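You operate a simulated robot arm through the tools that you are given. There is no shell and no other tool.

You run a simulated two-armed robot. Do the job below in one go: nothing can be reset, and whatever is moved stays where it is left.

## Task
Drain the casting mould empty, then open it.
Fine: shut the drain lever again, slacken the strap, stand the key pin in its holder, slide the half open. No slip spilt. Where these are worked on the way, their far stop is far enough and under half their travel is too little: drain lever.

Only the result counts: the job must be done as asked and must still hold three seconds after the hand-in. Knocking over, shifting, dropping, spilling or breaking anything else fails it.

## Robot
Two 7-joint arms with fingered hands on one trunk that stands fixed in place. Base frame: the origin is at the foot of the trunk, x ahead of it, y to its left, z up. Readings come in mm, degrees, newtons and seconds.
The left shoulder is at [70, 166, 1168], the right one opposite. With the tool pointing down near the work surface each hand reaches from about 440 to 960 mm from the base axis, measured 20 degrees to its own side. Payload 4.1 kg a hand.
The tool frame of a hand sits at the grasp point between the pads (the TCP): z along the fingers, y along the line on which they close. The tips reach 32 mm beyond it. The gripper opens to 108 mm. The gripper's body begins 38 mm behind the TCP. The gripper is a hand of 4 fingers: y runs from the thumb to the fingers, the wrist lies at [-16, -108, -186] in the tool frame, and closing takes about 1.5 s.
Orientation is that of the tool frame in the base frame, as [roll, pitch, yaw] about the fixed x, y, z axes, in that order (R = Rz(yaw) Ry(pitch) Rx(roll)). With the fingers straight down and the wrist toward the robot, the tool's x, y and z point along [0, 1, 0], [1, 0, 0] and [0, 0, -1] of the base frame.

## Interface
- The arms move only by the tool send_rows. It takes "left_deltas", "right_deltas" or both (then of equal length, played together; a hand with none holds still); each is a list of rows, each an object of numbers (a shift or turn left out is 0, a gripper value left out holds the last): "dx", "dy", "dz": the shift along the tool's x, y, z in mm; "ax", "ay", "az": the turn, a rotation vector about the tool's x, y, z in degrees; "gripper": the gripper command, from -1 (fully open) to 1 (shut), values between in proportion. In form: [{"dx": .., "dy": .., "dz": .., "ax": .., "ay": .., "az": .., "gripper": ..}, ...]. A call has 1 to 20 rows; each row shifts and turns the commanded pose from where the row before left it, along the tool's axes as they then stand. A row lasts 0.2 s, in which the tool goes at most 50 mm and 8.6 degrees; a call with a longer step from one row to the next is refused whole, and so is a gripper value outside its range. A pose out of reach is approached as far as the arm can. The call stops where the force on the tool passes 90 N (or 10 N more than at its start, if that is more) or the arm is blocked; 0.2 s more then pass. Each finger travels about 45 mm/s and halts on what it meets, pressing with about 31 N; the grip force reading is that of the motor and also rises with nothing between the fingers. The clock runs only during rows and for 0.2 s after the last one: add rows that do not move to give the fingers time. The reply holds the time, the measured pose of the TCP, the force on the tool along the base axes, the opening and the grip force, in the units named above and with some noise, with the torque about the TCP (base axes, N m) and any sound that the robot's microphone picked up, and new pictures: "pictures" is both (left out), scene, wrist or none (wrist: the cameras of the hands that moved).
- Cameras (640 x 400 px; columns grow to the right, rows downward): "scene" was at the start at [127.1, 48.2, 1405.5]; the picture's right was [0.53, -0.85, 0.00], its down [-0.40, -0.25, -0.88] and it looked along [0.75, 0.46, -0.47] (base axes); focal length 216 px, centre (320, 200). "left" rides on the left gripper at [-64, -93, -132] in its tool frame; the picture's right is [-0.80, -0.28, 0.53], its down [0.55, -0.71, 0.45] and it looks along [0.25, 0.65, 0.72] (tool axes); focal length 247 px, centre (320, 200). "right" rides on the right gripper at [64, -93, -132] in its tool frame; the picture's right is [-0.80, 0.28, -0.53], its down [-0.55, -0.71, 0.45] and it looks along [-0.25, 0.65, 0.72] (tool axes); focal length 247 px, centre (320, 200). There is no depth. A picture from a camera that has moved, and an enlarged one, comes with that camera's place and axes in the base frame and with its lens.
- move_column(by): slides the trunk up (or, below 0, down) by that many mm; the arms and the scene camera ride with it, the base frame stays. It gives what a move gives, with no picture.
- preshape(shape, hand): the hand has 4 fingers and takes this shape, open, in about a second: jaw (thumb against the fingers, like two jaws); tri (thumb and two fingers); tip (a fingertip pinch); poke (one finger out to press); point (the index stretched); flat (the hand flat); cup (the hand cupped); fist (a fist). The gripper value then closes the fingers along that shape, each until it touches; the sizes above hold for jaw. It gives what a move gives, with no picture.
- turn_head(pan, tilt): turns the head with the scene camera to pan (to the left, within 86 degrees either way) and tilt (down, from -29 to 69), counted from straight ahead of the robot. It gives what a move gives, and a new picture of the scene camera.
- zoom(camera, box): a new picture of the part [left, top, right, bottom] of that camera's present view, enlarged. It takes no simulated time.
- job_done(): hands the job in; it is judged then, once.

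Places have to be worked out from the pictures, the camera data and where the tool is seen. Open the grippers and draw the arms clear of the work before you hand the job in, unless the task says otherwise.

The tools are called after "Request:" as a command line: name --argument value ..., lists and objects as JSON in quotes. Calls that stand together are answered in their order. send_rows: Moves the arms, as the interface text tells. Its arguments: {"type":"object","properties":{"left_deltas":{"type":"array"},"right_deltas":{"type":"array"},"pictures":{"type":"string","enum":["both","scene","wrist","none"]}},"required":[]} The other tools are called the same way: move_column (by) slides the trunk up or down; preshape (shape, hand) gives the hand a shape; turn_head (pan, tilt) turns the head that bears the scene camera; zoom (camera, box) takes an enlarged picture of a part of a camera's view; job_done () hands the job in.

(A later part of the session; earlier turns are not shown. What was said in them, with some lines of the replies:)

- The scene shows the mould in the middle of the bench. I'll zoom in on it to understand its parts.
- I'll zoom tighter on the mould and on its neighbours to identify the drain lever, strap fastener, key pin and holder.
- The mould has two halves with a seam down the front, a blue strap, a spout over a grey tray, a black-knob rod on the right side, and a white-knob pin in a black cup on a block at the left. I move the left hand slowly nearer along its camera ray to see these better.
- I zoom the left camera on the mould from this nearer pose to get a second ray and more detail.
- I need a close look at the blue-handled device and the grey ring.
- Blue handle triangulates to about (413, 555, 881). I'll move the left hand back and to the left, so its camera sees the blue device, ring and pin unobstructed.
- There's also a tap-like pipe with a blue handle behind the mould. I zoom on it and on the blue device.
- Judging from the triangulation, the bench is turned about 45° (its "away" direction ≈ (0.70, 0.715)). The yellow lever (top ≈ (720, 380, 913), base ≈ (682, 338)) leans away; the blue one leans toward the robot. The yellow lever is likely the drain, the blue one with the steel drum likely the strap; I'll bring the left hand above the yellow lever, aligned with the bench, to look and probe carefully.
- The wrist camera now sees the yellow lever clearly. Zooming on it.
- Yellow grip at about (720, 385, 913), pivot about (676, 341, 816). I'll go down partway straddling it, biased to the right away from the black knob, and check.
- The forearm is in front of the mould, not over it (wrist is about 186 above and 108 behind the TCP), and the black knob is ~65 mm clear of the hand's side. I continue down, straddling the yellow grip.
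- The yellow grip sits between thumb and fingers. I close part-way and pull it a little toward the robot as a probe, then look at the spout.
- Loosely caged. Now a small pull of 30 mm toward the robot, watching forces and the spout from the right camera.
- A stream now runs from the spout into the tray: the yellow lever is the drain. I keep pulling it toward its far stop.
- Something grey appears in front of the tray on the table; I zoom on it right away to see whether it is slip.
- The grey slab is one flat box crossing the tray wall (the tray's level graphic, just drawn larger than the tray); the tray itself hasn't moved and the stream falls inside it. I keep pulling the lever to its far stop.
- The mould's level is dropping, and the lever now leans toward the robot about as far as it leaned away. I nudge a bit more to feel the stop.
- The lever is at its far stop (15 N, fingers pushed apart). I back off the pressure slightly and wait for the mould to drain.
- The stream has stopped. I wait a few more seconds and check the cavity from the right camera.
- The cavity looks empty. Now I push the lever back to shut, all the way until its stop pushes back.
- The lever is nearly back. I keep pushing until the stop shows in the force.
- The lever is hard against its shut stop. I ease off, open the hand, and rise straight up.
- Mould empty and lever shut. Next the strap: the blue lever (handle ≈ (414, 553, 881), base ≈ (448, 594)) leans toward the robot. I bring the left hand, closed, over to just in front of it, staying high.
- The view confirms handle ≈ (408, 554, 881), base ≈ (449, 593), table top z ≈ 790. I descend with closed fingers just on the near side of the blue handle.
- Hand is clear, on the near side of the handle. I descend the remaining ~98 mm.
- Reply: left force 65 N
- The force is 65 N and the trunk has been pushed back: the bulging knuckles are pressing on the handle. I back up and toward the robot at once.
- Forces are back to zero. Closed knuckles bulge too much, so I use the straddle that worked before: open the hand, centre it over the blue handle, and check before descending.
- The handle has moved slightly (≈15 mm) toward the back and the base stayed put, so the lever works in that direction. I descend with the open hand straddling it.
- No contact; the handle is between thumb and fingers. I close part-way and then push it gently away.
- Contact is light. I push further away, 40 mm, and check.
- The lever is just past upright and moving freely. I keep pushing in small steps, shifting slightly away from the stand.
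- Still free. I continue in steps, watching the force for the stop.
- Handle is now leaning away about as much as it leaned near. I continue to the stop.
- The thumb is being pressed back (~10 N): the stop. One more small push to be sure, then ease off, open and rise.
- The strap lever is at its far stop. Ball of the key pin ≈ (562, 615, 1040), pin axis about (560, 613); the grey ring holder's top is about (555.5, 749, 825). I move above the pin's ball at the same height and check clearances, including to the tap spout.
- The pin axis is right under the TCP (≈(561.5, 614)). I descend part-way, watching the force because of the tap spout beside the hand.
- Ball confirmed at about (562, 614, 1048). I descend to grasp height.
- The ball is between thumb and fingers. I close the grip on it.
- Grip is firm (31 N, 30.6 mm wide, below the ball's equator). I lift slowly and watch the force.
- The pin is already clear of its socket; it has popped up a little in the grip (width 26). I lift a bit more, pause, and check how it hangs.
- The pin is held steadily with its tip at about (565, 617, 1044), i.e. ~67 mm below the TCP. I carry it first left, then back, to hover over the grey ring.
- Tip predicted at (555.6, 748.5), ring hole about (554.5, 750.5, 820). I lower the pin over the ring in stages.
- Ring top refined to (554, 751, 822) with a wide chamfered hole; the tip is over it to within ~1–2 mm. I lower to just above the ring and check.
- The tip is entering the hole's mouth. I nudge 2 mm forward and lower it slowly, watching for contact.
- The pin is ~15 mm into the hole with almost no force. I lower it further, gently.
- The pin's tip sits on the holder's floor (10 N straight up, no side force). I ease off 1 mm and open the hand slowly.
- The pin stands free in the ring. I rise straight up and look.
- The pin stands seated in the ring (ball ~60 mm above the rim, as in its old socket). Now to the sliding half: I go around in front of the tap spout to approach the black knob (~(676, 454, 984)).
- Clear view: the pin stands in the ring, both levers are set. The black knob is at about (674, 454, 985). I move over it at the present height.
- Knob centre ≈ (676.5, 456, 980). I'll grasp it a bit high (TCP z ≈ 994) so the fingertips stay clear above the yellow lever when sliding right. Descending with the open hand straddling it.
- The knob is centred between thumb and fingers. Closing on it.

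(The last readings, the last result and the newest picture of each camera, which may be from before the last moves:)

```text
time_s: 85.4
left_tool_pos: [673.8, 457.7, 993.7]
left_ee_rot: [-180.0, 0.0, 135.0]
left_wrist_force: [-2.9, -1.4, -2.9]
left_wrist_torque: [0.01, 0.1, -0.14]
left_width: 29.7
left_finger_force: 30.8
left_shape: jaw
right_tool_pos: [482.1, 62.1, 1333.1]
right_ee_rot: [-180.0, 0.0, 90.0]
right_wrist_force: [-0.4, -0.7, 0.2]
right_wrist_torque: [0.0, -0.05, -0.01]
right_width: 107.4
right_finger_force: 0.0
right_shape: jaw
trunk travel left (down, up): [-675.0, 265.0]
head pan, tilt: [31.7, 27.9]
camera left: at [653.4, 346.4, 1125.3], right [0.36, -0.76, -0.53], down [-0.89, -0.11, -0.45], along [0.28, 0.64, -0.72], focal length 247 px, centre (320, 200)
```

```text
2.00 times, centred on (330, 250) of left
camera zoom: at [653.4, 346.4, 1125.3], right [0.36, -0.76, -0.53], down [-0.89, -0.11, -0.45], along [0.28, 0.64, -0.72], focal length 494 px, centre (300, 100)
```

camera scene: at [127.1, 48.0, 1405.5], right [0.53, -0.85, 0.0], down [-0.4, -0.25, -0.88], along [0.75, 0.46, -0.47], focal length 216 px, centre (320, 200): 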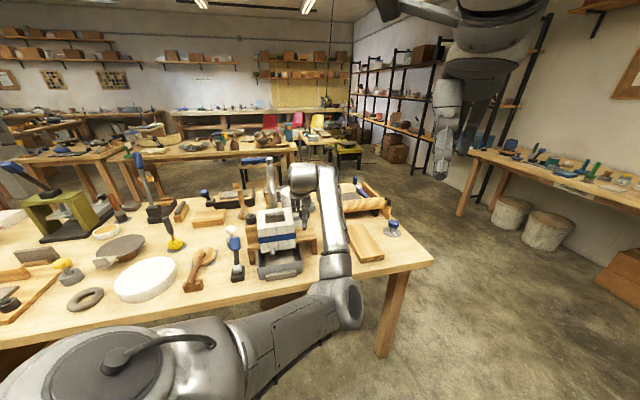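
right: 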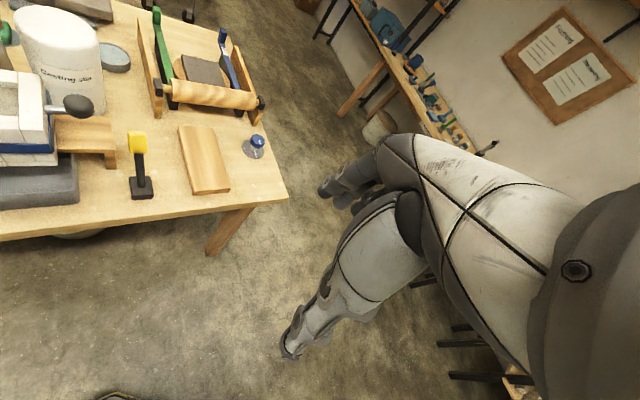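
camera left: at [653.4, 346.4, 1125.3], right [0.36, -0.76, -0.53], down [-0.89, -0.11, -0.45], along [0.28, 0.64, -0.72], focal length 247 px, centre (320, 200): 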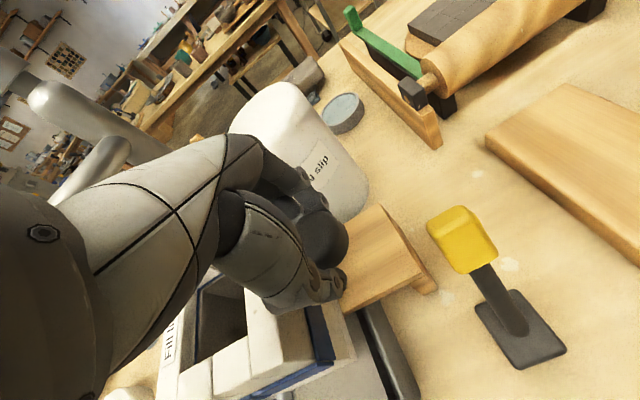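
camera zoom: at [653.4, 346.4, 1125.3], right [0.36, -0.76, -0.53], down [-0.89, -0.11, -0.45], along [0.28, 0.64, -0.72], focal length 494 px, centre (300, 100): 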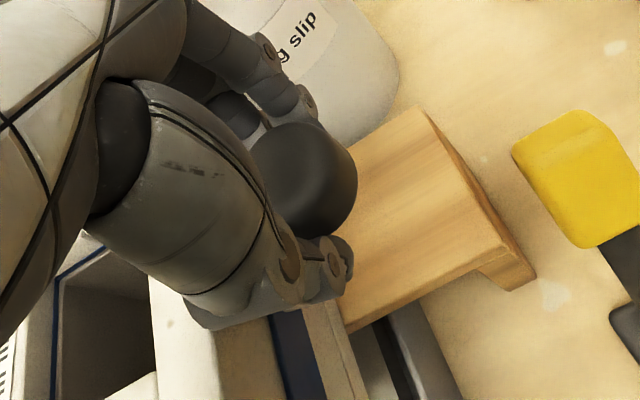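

Firm hold just behind the knob's widest part. I pull right (tool −x) in small steps and watch the force.

Request:
send_rows --left_deltas '[{"dx": -4}, {"dx": -5}, {"dx": -5}, {"dx": -6}, {}]' --pictures "both"

Request:
zoom --camera "scene" --box '[240, 160, 360, 260]'

```text
time_s: 86.6
left_tool_pos: [688.3, 442.2, 994.4]
left_ee_rot: [-179.9, -0.1, 135.0]
left_wrist_force: [-4.1, -3.9, -8.4]
left_wrist_torque: [-0.07, 0.09, -0.14]
left_width: 29.5
left_finger_force: 30.7
left_shape: jaw
right_tool_pos: [483.1, 61.0, 1333.6]
right_ee_rot: [-180.0, -0.1, 90.0]
right_wrist_force: [-0.3, 0.8, 0.2]
right_wrist_torque: [0.05, -0.02, 0.0]
right_width: 107.7
right_finger_force: 0.0
right_shape: jaw
trunk travel left (down, up): [-675.0, 265.0]
head pan, tilt: [31.7, 27.9]
camera scene: at [127.5, 48.4, 1405.4], right [0.53, -0.85, 0.0], down [-0.4, -0.25, -0.88], along [0.75, 0.46, -0.47], focal length 216 px, centre (320, 200)
camera left: at [668.2, 332.3, 1125.7], right [0.36, -0.77, -0.53], down [-0.89, -0.11, -0.45], along [0.28, 0.63, -0.72], focal length 247 px, centre (320, 200)
```

scene: 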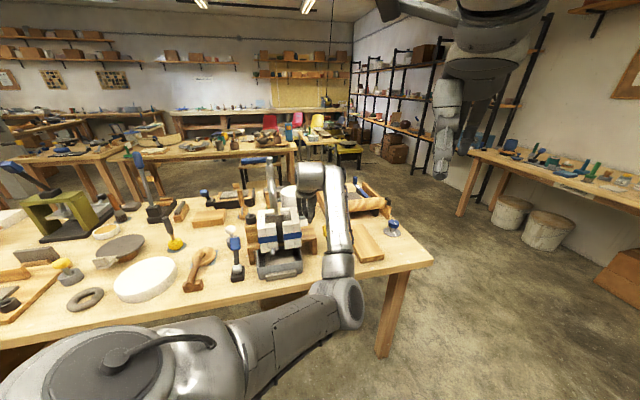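
left: 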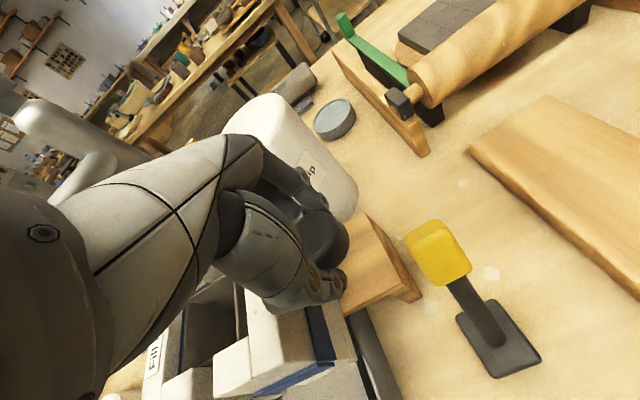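

```text
4.00 times, centred on (300, 210) of scene
camera zoom: at [127.5, 48.4, 1405.4], right [0.53, -0.85, 0.0], down [-0.4, -0.25, -0.88], along [0.75, 0.46, -0.47], focal length 863 px, centre (400, 160)
```

zoom: 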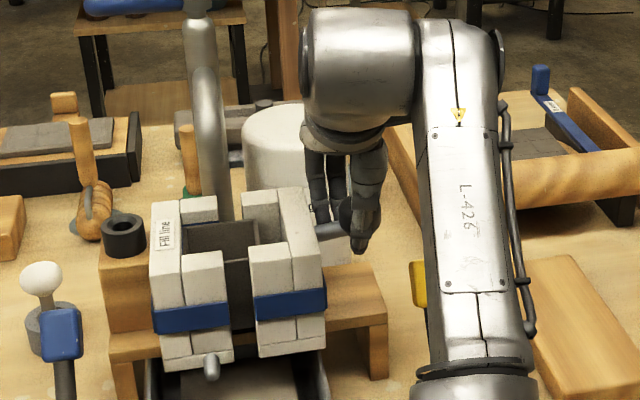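

The right half is sliding open with low force. I keep pulling toward its stop.

Request:
send_rows --left_deltas '[{"dx": -6}, {"dx": -6}, {"dx": -6}, {"dx": -6}, {"dx": -6}, {}]' --pictures "wrist"

Request:
zoom --camera "scene" --box '[240, 160, 360, 260]'

```text
time_s: 88.0
left_tool_pos: [710.4, 420.2, 994.6]
left_ee_rot: [-180.0, 0.0, 135.0]
left_wrist_force: [-5.9, -5.2, -9.7]
left_wrist_torque: [-0.08, 0.18, -0.13]
left_width: 29.5
left_finger_force: 31.4
left_shape: jaw
right_tool_pos: [483.4, 61.2, 1334.0]
right_ee_rot: [-180.0, 0.0, 90.1]
right_wrist_force: [1.4, -0.2, 0.2]
right_wrist_torque: [-0.01, 0.01, 0.01]
right_width: 107.6
right_finger_force: 0.0
right_shape: jaw
trunk travel left (down, up): [-675.0, 265.0]
head pan, tilt: [31.7, 27.9]
camera left: at [690.3, 310.4, 1125.8], right [0.36, -0.76, -0.53], down [-0.89, -0.11, -0.45], along [0.28, 0.63, -0.72], focal length 247 px, centre (320, 200)
```

left: 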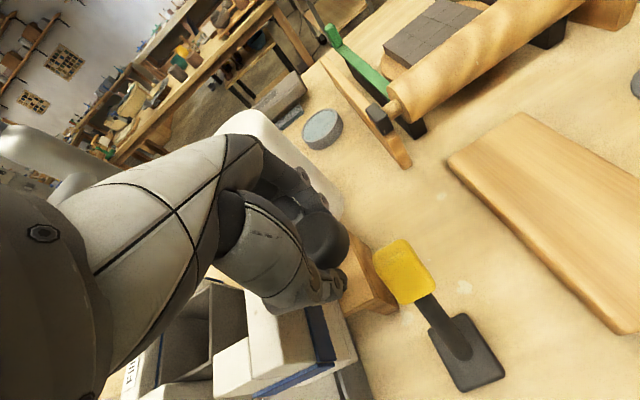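

```text
4.00 times, centred on (300, 210) of scene
camera zoom: at [127.5, 48.2, 1405.4], right [0.53, -0.85, 0.0], down [-0.4, -0.25, -0.88], along [0.75, 0.46, -0.47], focal length 863 px, centre (400, 160)
```

zoom: 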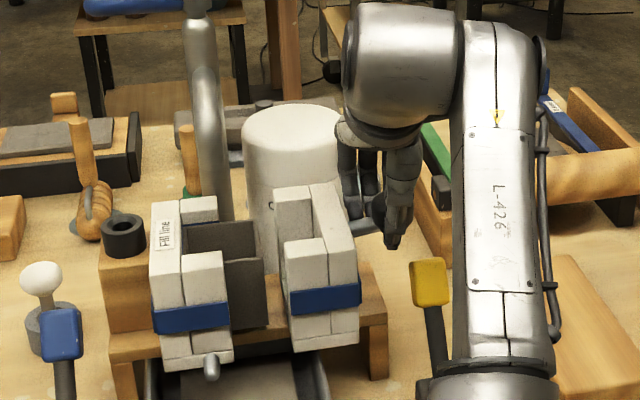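

Opened ~50 mm. The hand will now pass above the yellow lever's top (≈20 mm clearance); I continue in small steps with force checks.

Request:
send_rows --left_deltas '[{"dx": -5}, {"dx": -5}, {"dx": -5}, {}]' --pictures "wrist"

Request:
zoom --camera "left" --box '[260, 180, 440, 360]'

Request:
zoom --camera "scene" --box '[260, 170, 360, 260]'

```text
time_s: 89.0
left_tool_pos: [720.3, 410.9, 994.6]
left_ee_rot: [-180.0, 0.0, 135.0]
left_wrist_force: [-5.1, -3.6, -8.1]
left_wrist_torque: [-0.09, 0.12, -0.14]
left_width: 29.2
left_finger_force: 31.4
left_shape: jaw
right_tool_pos: [483.3, 60.7, 1333.3]
right_ee_rot: [179.9, 0.0, 90.1]
right_wrist_force: [-0.5, 1.6, 0.9]
right_wrist_torque: [0.06, 0.02, -0.01]
right_width: 107.4
right_finger_force: 0.1
right_shape: jaw
trunk travel left (down, up): [-675.0, 265.0]
head pan, tilt: [31.7, 27.9]
camera left: at [700.2, 300.4, 1125.7], right [0.36, -0.76, -0.53], down [-0.89, -0.11, -0.45], along [0.28, 0.64, -0.72], focal length 247 px, centre (320, 200)
```

left: 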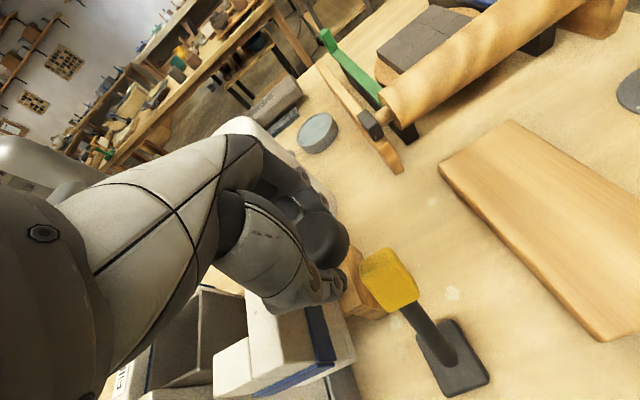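

```text
2.22 times, centred on (350, 270) of left
camera zoom: at [700.2, 300.4, 1125.7], right [0.36, -0.76, -0.53], down [-0.89, -0.11, -0.45], along [0.28, 0.64, -0.72], focal length 549 px, centre (253, 44)
```

zoom: 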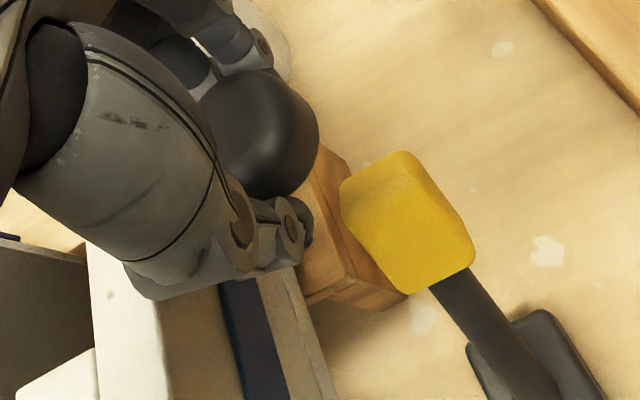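

```text
4.44 times, centred on (310, 215) of scene
camera zoom: at [127.4, 48.2, 1405.4], right [0.53, -0.85, 0.0], down [-0.4, -0.25, -0.88], along [0.75, 0.46, -0.47], focal length 959 px, centre (364, 133)
```

zoom: 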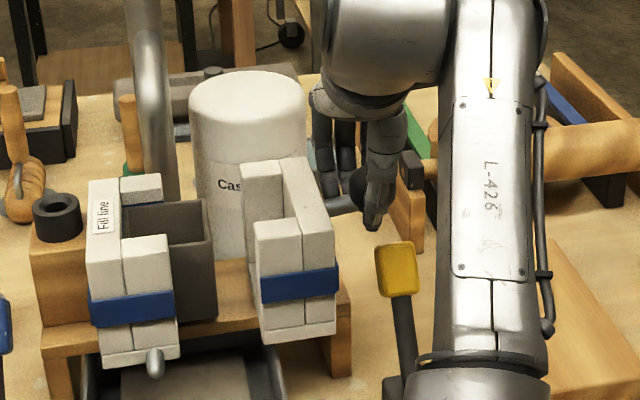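

The half has moved ~66 mm; the thumb tip (z ≈ 951) clears the yellow lever's top (≈ 939). I continue carefully toward the stop.

Request:
send_rows --left_deltas '[{"dx": -4}, {"dx": -4}, {"dx": -4}, {}]' --pictures "none"

Request:
zoom --camera "left" --box '[260, 180, 440, 360]'

Request:
zoom --camera "scene" --box '[260, 170, 360, 260]'

```text
time_s: 90.0
left_tool_pos: [727.1, 404.5, 995.1]
left_ee_rot: [-179.9, 0.0, 135.0]
left_wrist_force: [-14.0, 3.7, -9.3]
left_wrist_torque: [0.12, 0.34, -0.22]
left_width: 28.8
left_finger_force: 30.5
left_shape: jaw
right_tool_pos: [481.7, 62.2, 1332.0]
right_ee_rot: [180.0, 0.1, 90.0]
right_wrist_force: [-0.4, -0.5, 0.5]
right_wrist_torque: [0.0, 0.03, 0.01]
right_width: 107.5
right_finger_force: 0.0
right_shape: jaw
trunk travel left (down, up): [-675.0, 265.0]
head pan, tilt: [31.7, 27.9]
```

```text
2.22 times, centred on (350, 270) of left
camera zoom: at [707.4, 293.8, 1125.8], right [0.36, -0.76, -0.53], down [-0.89, -0.11, -0.45], along [0.28, 0.64, -0.72], focal length 549 px, centre (253, 44)
```

zoom: 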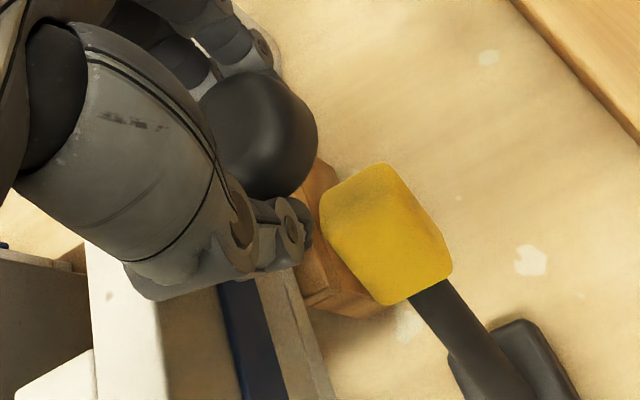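

```text
4.44 times, centred on (310, 215) of scene
camera zoom: at [125.9, 49.3, 1405.5], right [0.53, -0.85, 0.0], down [-0.4, -0.25, -0.88], along [0.75, 0.46, -0.47], focal length 959 px, centre (364, 133)
```

zoom: 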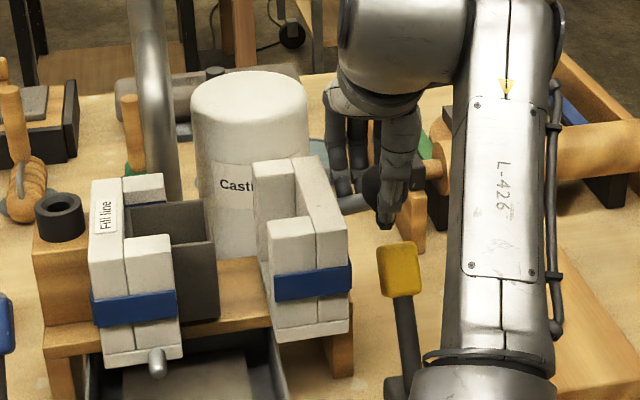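

A resistance of ~12 N against the pull appears at ~75 mm of travel: probably the slide stop. One more small pull to confirm.

Request:
send_rows --left_deltas '[{"dx": -3}, {}]' --pictures "none"

Request:
zoom --camera "scene" --box '[260, 170, 360, 260]'

Request:
zoom --camera "right" --box '[0, 50, 200, 220]'

```text
time_s: 90.6
left_tool_pos: [728.5, 403.7, 994.2]
left_ee_rot: [-179.9, 0.1, 135.1]
left_wrist_force: [-24.1, 13.6, -10.0]
left_wrist_torque: [0.31, 0.61, -0.28]
left_width: 28.8
left_finger_force: 31.0
left_shape: jaw
right_tool_pos: [480.4, 65.0, 1334.3]
right_ee_rot: [179.9, 0.2, 90.1]
right_wrist_force: [-0.1, 0.1, -0.5]
right_wrist_torque: [-0.01, 0.01, -0.01]
right_width: 107.6
right_finger_force: 0.0
right_shape: jaw
trunk travel left (down, up): [-675.0, 265.0]
head pan, tilt: [31.7, 27.9]
```

```text
4.44 times, centred on (310, 215) of scene
camera zoom: at [124.0, 51.9, 1405.6], right [0.53, -0.85, 0.0], down [-0.4, -0.25, -0.88], along [0.75, 0.46, -0.47], focal length 959 px, centre (364, 133)
```

zoom: 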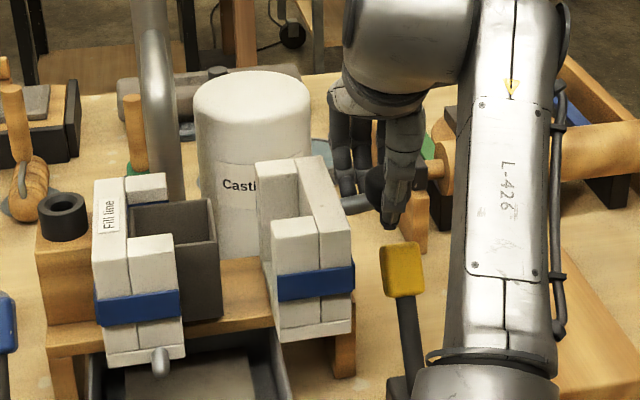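

```text
2.35 times, centred on (100, 135) of right
camera zoom: at [386.6, 130.6, 1465.0], right [0.28, -0.8, 0.54], down [-0.7, -0.55, -0.45], along [0.65, -0.25, -0.72], focal length 581 px, centre (838, 353)
```

zoom: 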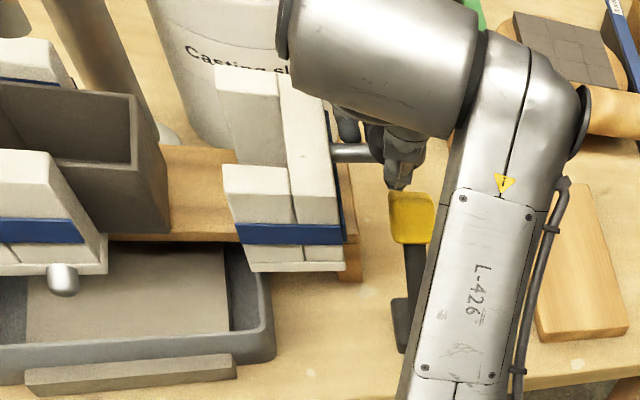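

Stop confirmed (26 N against the pull, no more motion; ~75 mm open). I relax the pull, open partly, rise off the knob, then open fully.

Request:
send_rows --left_deltas '[{"dx": 2}, {"dx": 2}, {"gripper": 0.3}, {}, {"gripper": 0.0}, {}, {"gripper": -0.25}, {}, {}, {}, {}]' --pictures "wrist"

Request:
zoom --camera "left" --box '[230, 150, 430, 350]'

Request:
zoom --camera "scene" --box '[260, 170, 360, 260]'

```text
time_s: 93.0
left_tool_pos: [728.5, 403.5, 993.9]
left_ee_rot: [180.0, 0.0, 135.0]
left_wrist_force: [0.4, 0.3, -0.2]
left_wrist_torque: [0.02, -0.02, 0.01]
left_width: 67.0
left_finger_force: 0.1
left_shape: jaw
right_tool_pos: [482.7, 61.9, 1332.5]
right_ee_rot: [180.0, 0.0, 90.1]
right_wrist_force: [0.1, 0.2, -0.5]
right_wrist_torque: [-0.01, -0.02, 0.02]
right_width: 107.6
right_finger_force: 0.0
right_shape: jaw
trunk travel left (down, up): [-675.0, 265.0]
head pan, tilt: [31.7, 27.9]
camera left: at [707.6, 292.4, 1126.1], right [0.36, -0.76, -0.53], down [-0.89, -0.11, -0.45], along [0.28, 0.64, -0.72], focal length 247 px, centre (320, 200)
```

left: 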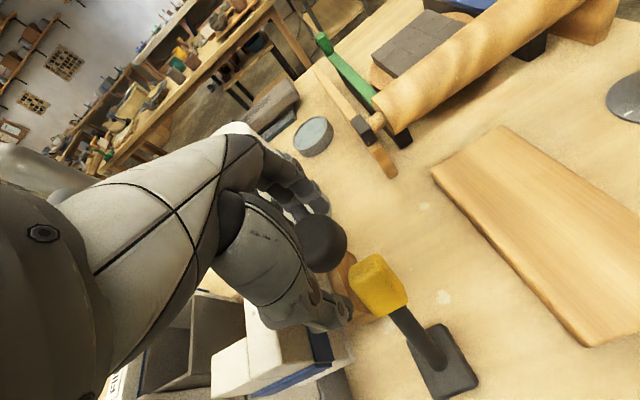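

```text
2.00 times, centred on (330, 250) of left
camera zoom: at [707.6, 292.4, 1126.1], right [0.36, -0.76, -0.53], down [-0.89, -0.11, -0.45], along [0.28, 0.64, -0.72], focal length 494 px, centre (300, 100)
```

zoom: 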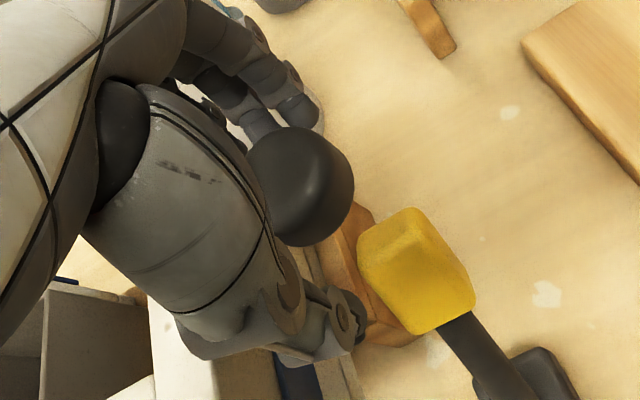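

```text
4.44 times, centred on (310, 215) of scene
camera zoom: at [127.2, 48.1, 1405.5], right [0.53, -0.85, 0.0], down [-0.4, -0.25, -0.88], along [0.75, 0.46, -0.47], focal length 959 px, centre (364, 133)
```

zoom: 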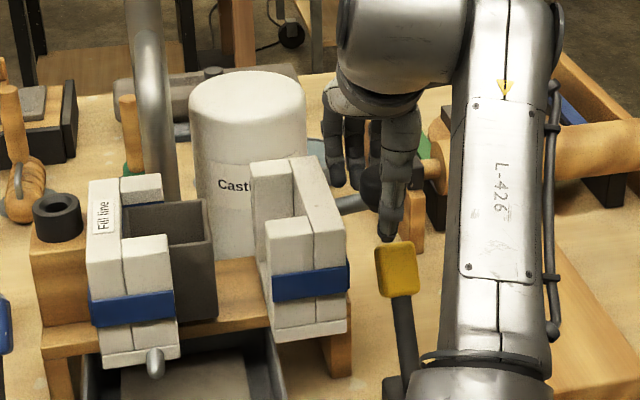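

The knob is released with no force. I rise straight up.

Request:
send_rows --left_deltas '[{"dz": -8}, {"dz": -12}, {"dz": -20}, {"dz": -30}, {"dz": -40, "gripper": -1}, {"dz": -40}, {"dz": -40}, {"dz": -20}, {}]' --pictures "both"

Request:
zoom --camera "scene" --box '[210, 170, 370, 290]'

Request:
zoom --camera "left" --box '[260, 200, 480, 400]'

```text
time_s: 95.0
left_tool_pos: [728.3, 403.3, 1203.4]
left_ee_rot: [-180.0, -0.1, 135.0]
left_wrist_force: [-0.5, -0.2, 0.6]
left_wrist_torque: [0.01, 0.05, 0.01]
left_width: 107.9
left_finger_force: 0.0
left_shape: jaw
right_tool_pos: [484.0, 60.5, 1332.5]
right_ee_rot: [180.0, 0.0, 90.0]
right_wrist_force: [-1.2, 0.3, 0.1]
right_wrist_torque: [-0.02, 0.0, 0.04]
right_width: 107.6
right_finger_force: 0.2
right_shape: jaw
trunk travel left (down, up): [-675.0, 265.0]
head pan, tilt: [31.7, 27.9]
camera scene: at [127.5, 48.1, 1405.4], right [0.53, -0.85, 0.0], down [-0.4, -0.25, -0.88], along [0.75, 0.46, -0.47], focal length 216 px, centre (320, 200)
camera left: at [708.1, 293.2, 1334.7], right [0.36, -0.76, -0.53], down [-0.89, -0.11, -0.45], along [0.28, 0.64, -0.72], focal length 247 px, centre (320, 200)
```

scene: 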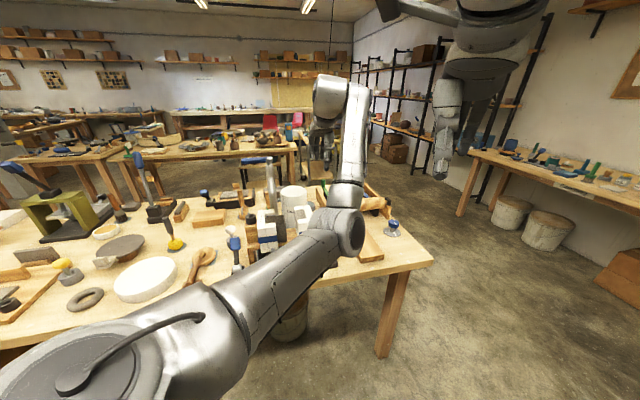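
left: 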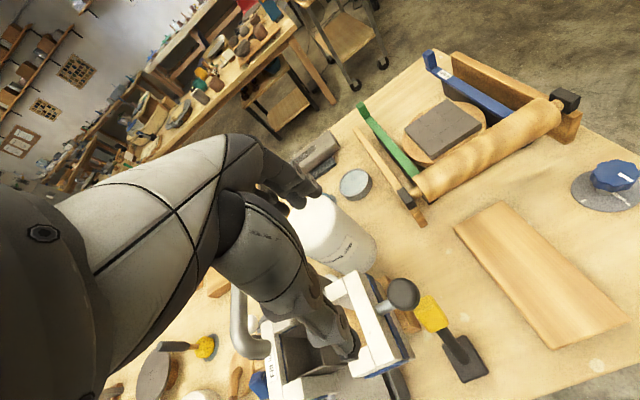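

```text
3.33 times, centred on (290, 230) of scene
camera zoom: at [127.5, 48.1, 1405.4], right [0.53, -0.85, 0.0], down [-0.4, -0.25, -0.88], along [0.75, 0.46, -0.47], focal length 719 px, centre (420, 100)
```

zoom: 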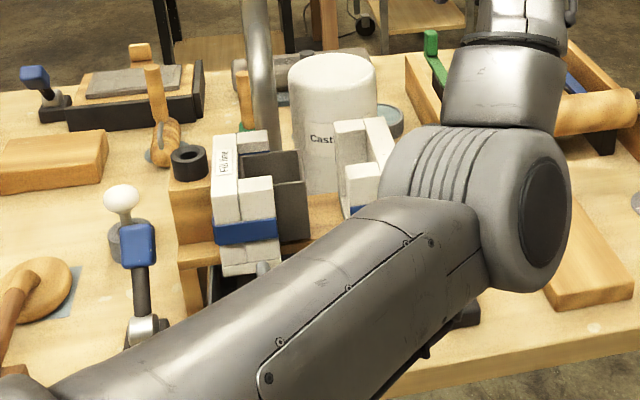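

```text
2.00 times, centred on (370, 300) of left
camera zoom: at [708.1, 293.2, 1334.7], right [0.36, -0.76, -0.53], down [-0.89, -0.11, -0.45], along [0.28, 0.64, -0.72], focal length 494 px, centre (220, 0)
```

zoom: 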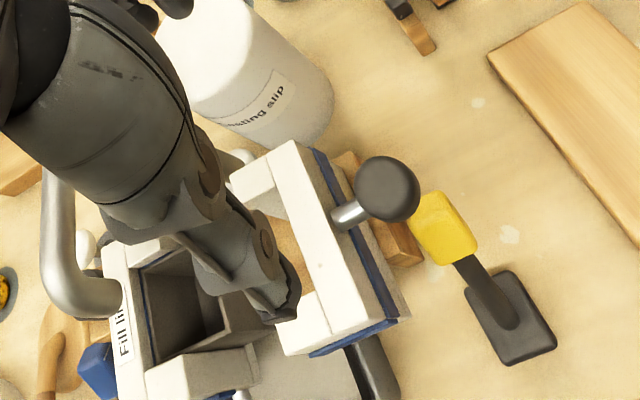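

All parts look right. I raise the left arm and retreat to roughly its start place, then inspect the whole scene.

Request:
send_rows --left_deltas '[{"dz": -35}, {"dz": -35}, {"dz": -30}, {"dx": 25, "dy": -30}, {"dx": 25, "dy": -30}, {"dx": 25, "dy": -30}, {"dx": 30, "dy": -25}, {"dx": 30, "dy": -20}, {"dx": 30}, {"dx": 30}, {"dx": 30}, {"dx": 30}, {"az": 7.5}, {"az": 7.5}, {"az": 7.5}, {"az": 7.5}, {"az": 7.5}, {"az": 7.5}, {}]' --pictures "both"

Request:
zoom --camera "scene" --box '[200, 160, 360, 290]'

Request:
zoom --camera "right" --box '[0, 0, 270, 230]'

Request:
zoom --camera "left" --box '[280, 100, 500, 390]'

```text
time_s: 99.0
left_tool_pos: [451.8, 487.3, 1304.3]
left_ee_rot: [-179.9, 0.0, 89.9]
left_wrist_force: [-0.7, -0.2, 0.0]
left_wrist_torque: [0.01, -0.02, 0.01]
left_width: 107.6
left_finger_force: 0.1
left_shape: jaw
right_tool_pos: [483.1, 61.8, 1332.9]
right_ee_rot: [180.0, 0.0, 90.0]
right_wrist_force: [0.3, 0.1, 1.1]
right_wrist_torque: [0.0, -0.02, 0.01]
right_width: 107.5
right_finger_force: 0.1
right_shape: jaw
trunk travel left (down, up): [-675.0, 265.0]
head pan, tilt: [31.7, 27.9]
camera scene: at [127.5, 47.9, 1405.4], right [0.53, -0.85, 0.0], down [-0.4, -0.25, -0.88], along [0.75, 0.46, -0.47], focal length 216 px, centre (320, 200)
camera left: at [359.2, 424.2, 1435.9], right [-0.28, -0.8, -0.53], down [-0.7, 0.55, -0.45], along [0.65, 0.25, -0.72], focal length 247 px, centre (320, 200)
```

scene: 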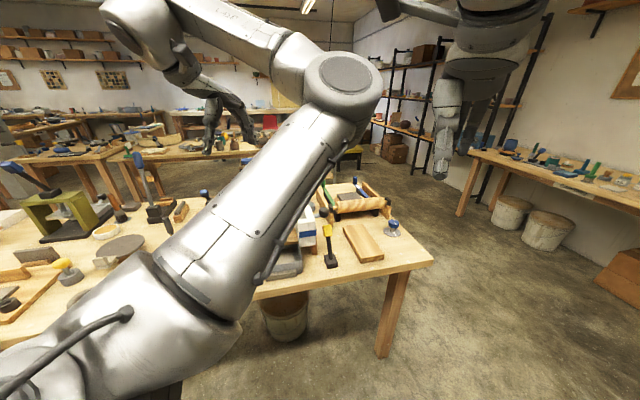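
left: 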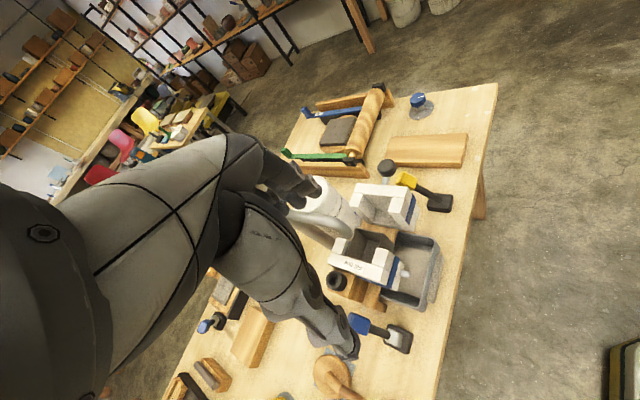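

```text
3.08 times, centred on (280, 225) of scene
camera zoom: at [127.5, 47.9, 1405.4], right [0.53, -0.85, 0.0], down [-0.4, -0.25, -0.88], along [0.75, 0.46, -0.47], focal length 664 px, centre (443, 123)
```

zoom: 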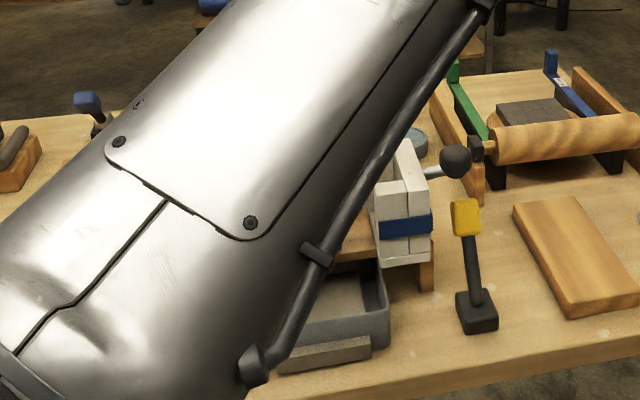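

```text
1.74 times, centred on (135, 115) of right
camera zoom: at [390.1, 126.6, 1464.5], right [0.28, -0.8, 0.53], down [-0.71, -0.55, -0.45], along [0.65, -0.25, -0.72], focal length 430 px, centre (642, 348)
```

zoom: 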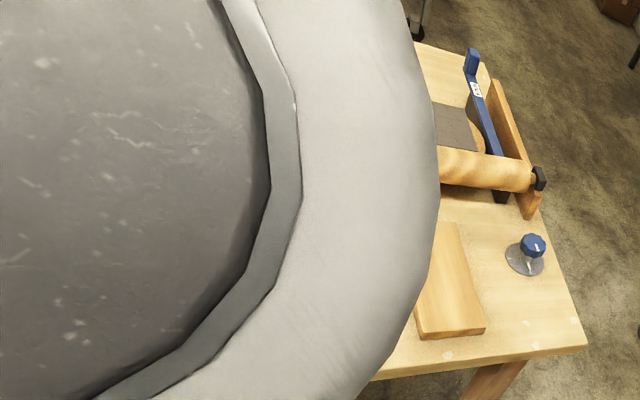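

```text
1.38 times, centred on (390, 245) of left
camera zoom: at [359.2, 424.2, 1435.9], right [-0.28, -0.8, -0.53], down [-0.7, 0.55, -0.45], along [0.65, 0.25, -0.72], focal length 341 px, centre (223, 138)
```

zoom: 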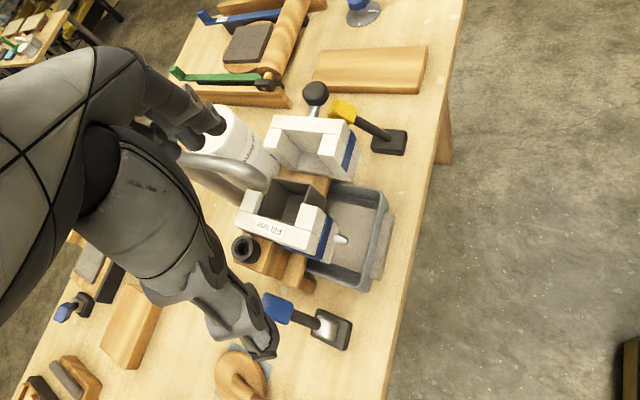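

Everything is in its final state: the mould is drained, the yellow drain lever is back at exactly its starting (shut) position, and the strap lever is at its slack stop. The pin was last seen standing in its ring, and the half is open at its stop. Hands are open and clear, so I hand the job in.

Request:
job_done

```text
The job is handed in.
```

I drained the mould, opened it and handed the job in; no result has come back yet.

- **Drain:** I pulled the yellow lever to its far stop. When the stream had ended I waited about four seconds more, and the cavity looked empty. I then pushed the lever back against its shut stop, and a later picture shows it where it started.
- **Slip:** The stream fell inside the grey tray. A flat grey slab also showed through the front of the tray. I took it for the way the tray's level is drawn, not a spill, but I could not prove that.
- **Strap:** I moved the blue lever over to its far stop. I took it to be the strap's because of its colour and steel drum; I did not separately see the strap go loose.
- **Key pin:** I lifted the white-knobbed pin from the black socket beside the mould and stood it in the grey ring. It sits about as deep there as it did in the socket. Nothing was labelled, so the ring being its holder is my judgement. I last saw it standing before the half was slid, and the arm blocked the view at the end.
- **Half:** I slid the right half out about 75 mm until it stopped.

While I was getting to the strap lever, the closed hand pressed on its handle with about 65 N and pushed the trunk back for a moment. I backed off at once. The handle had moved about 15 mm in the direction I then pushed it, and its base had not moved. I saw nothing else shifted, and both hands were open and clear of the work at hand-in.
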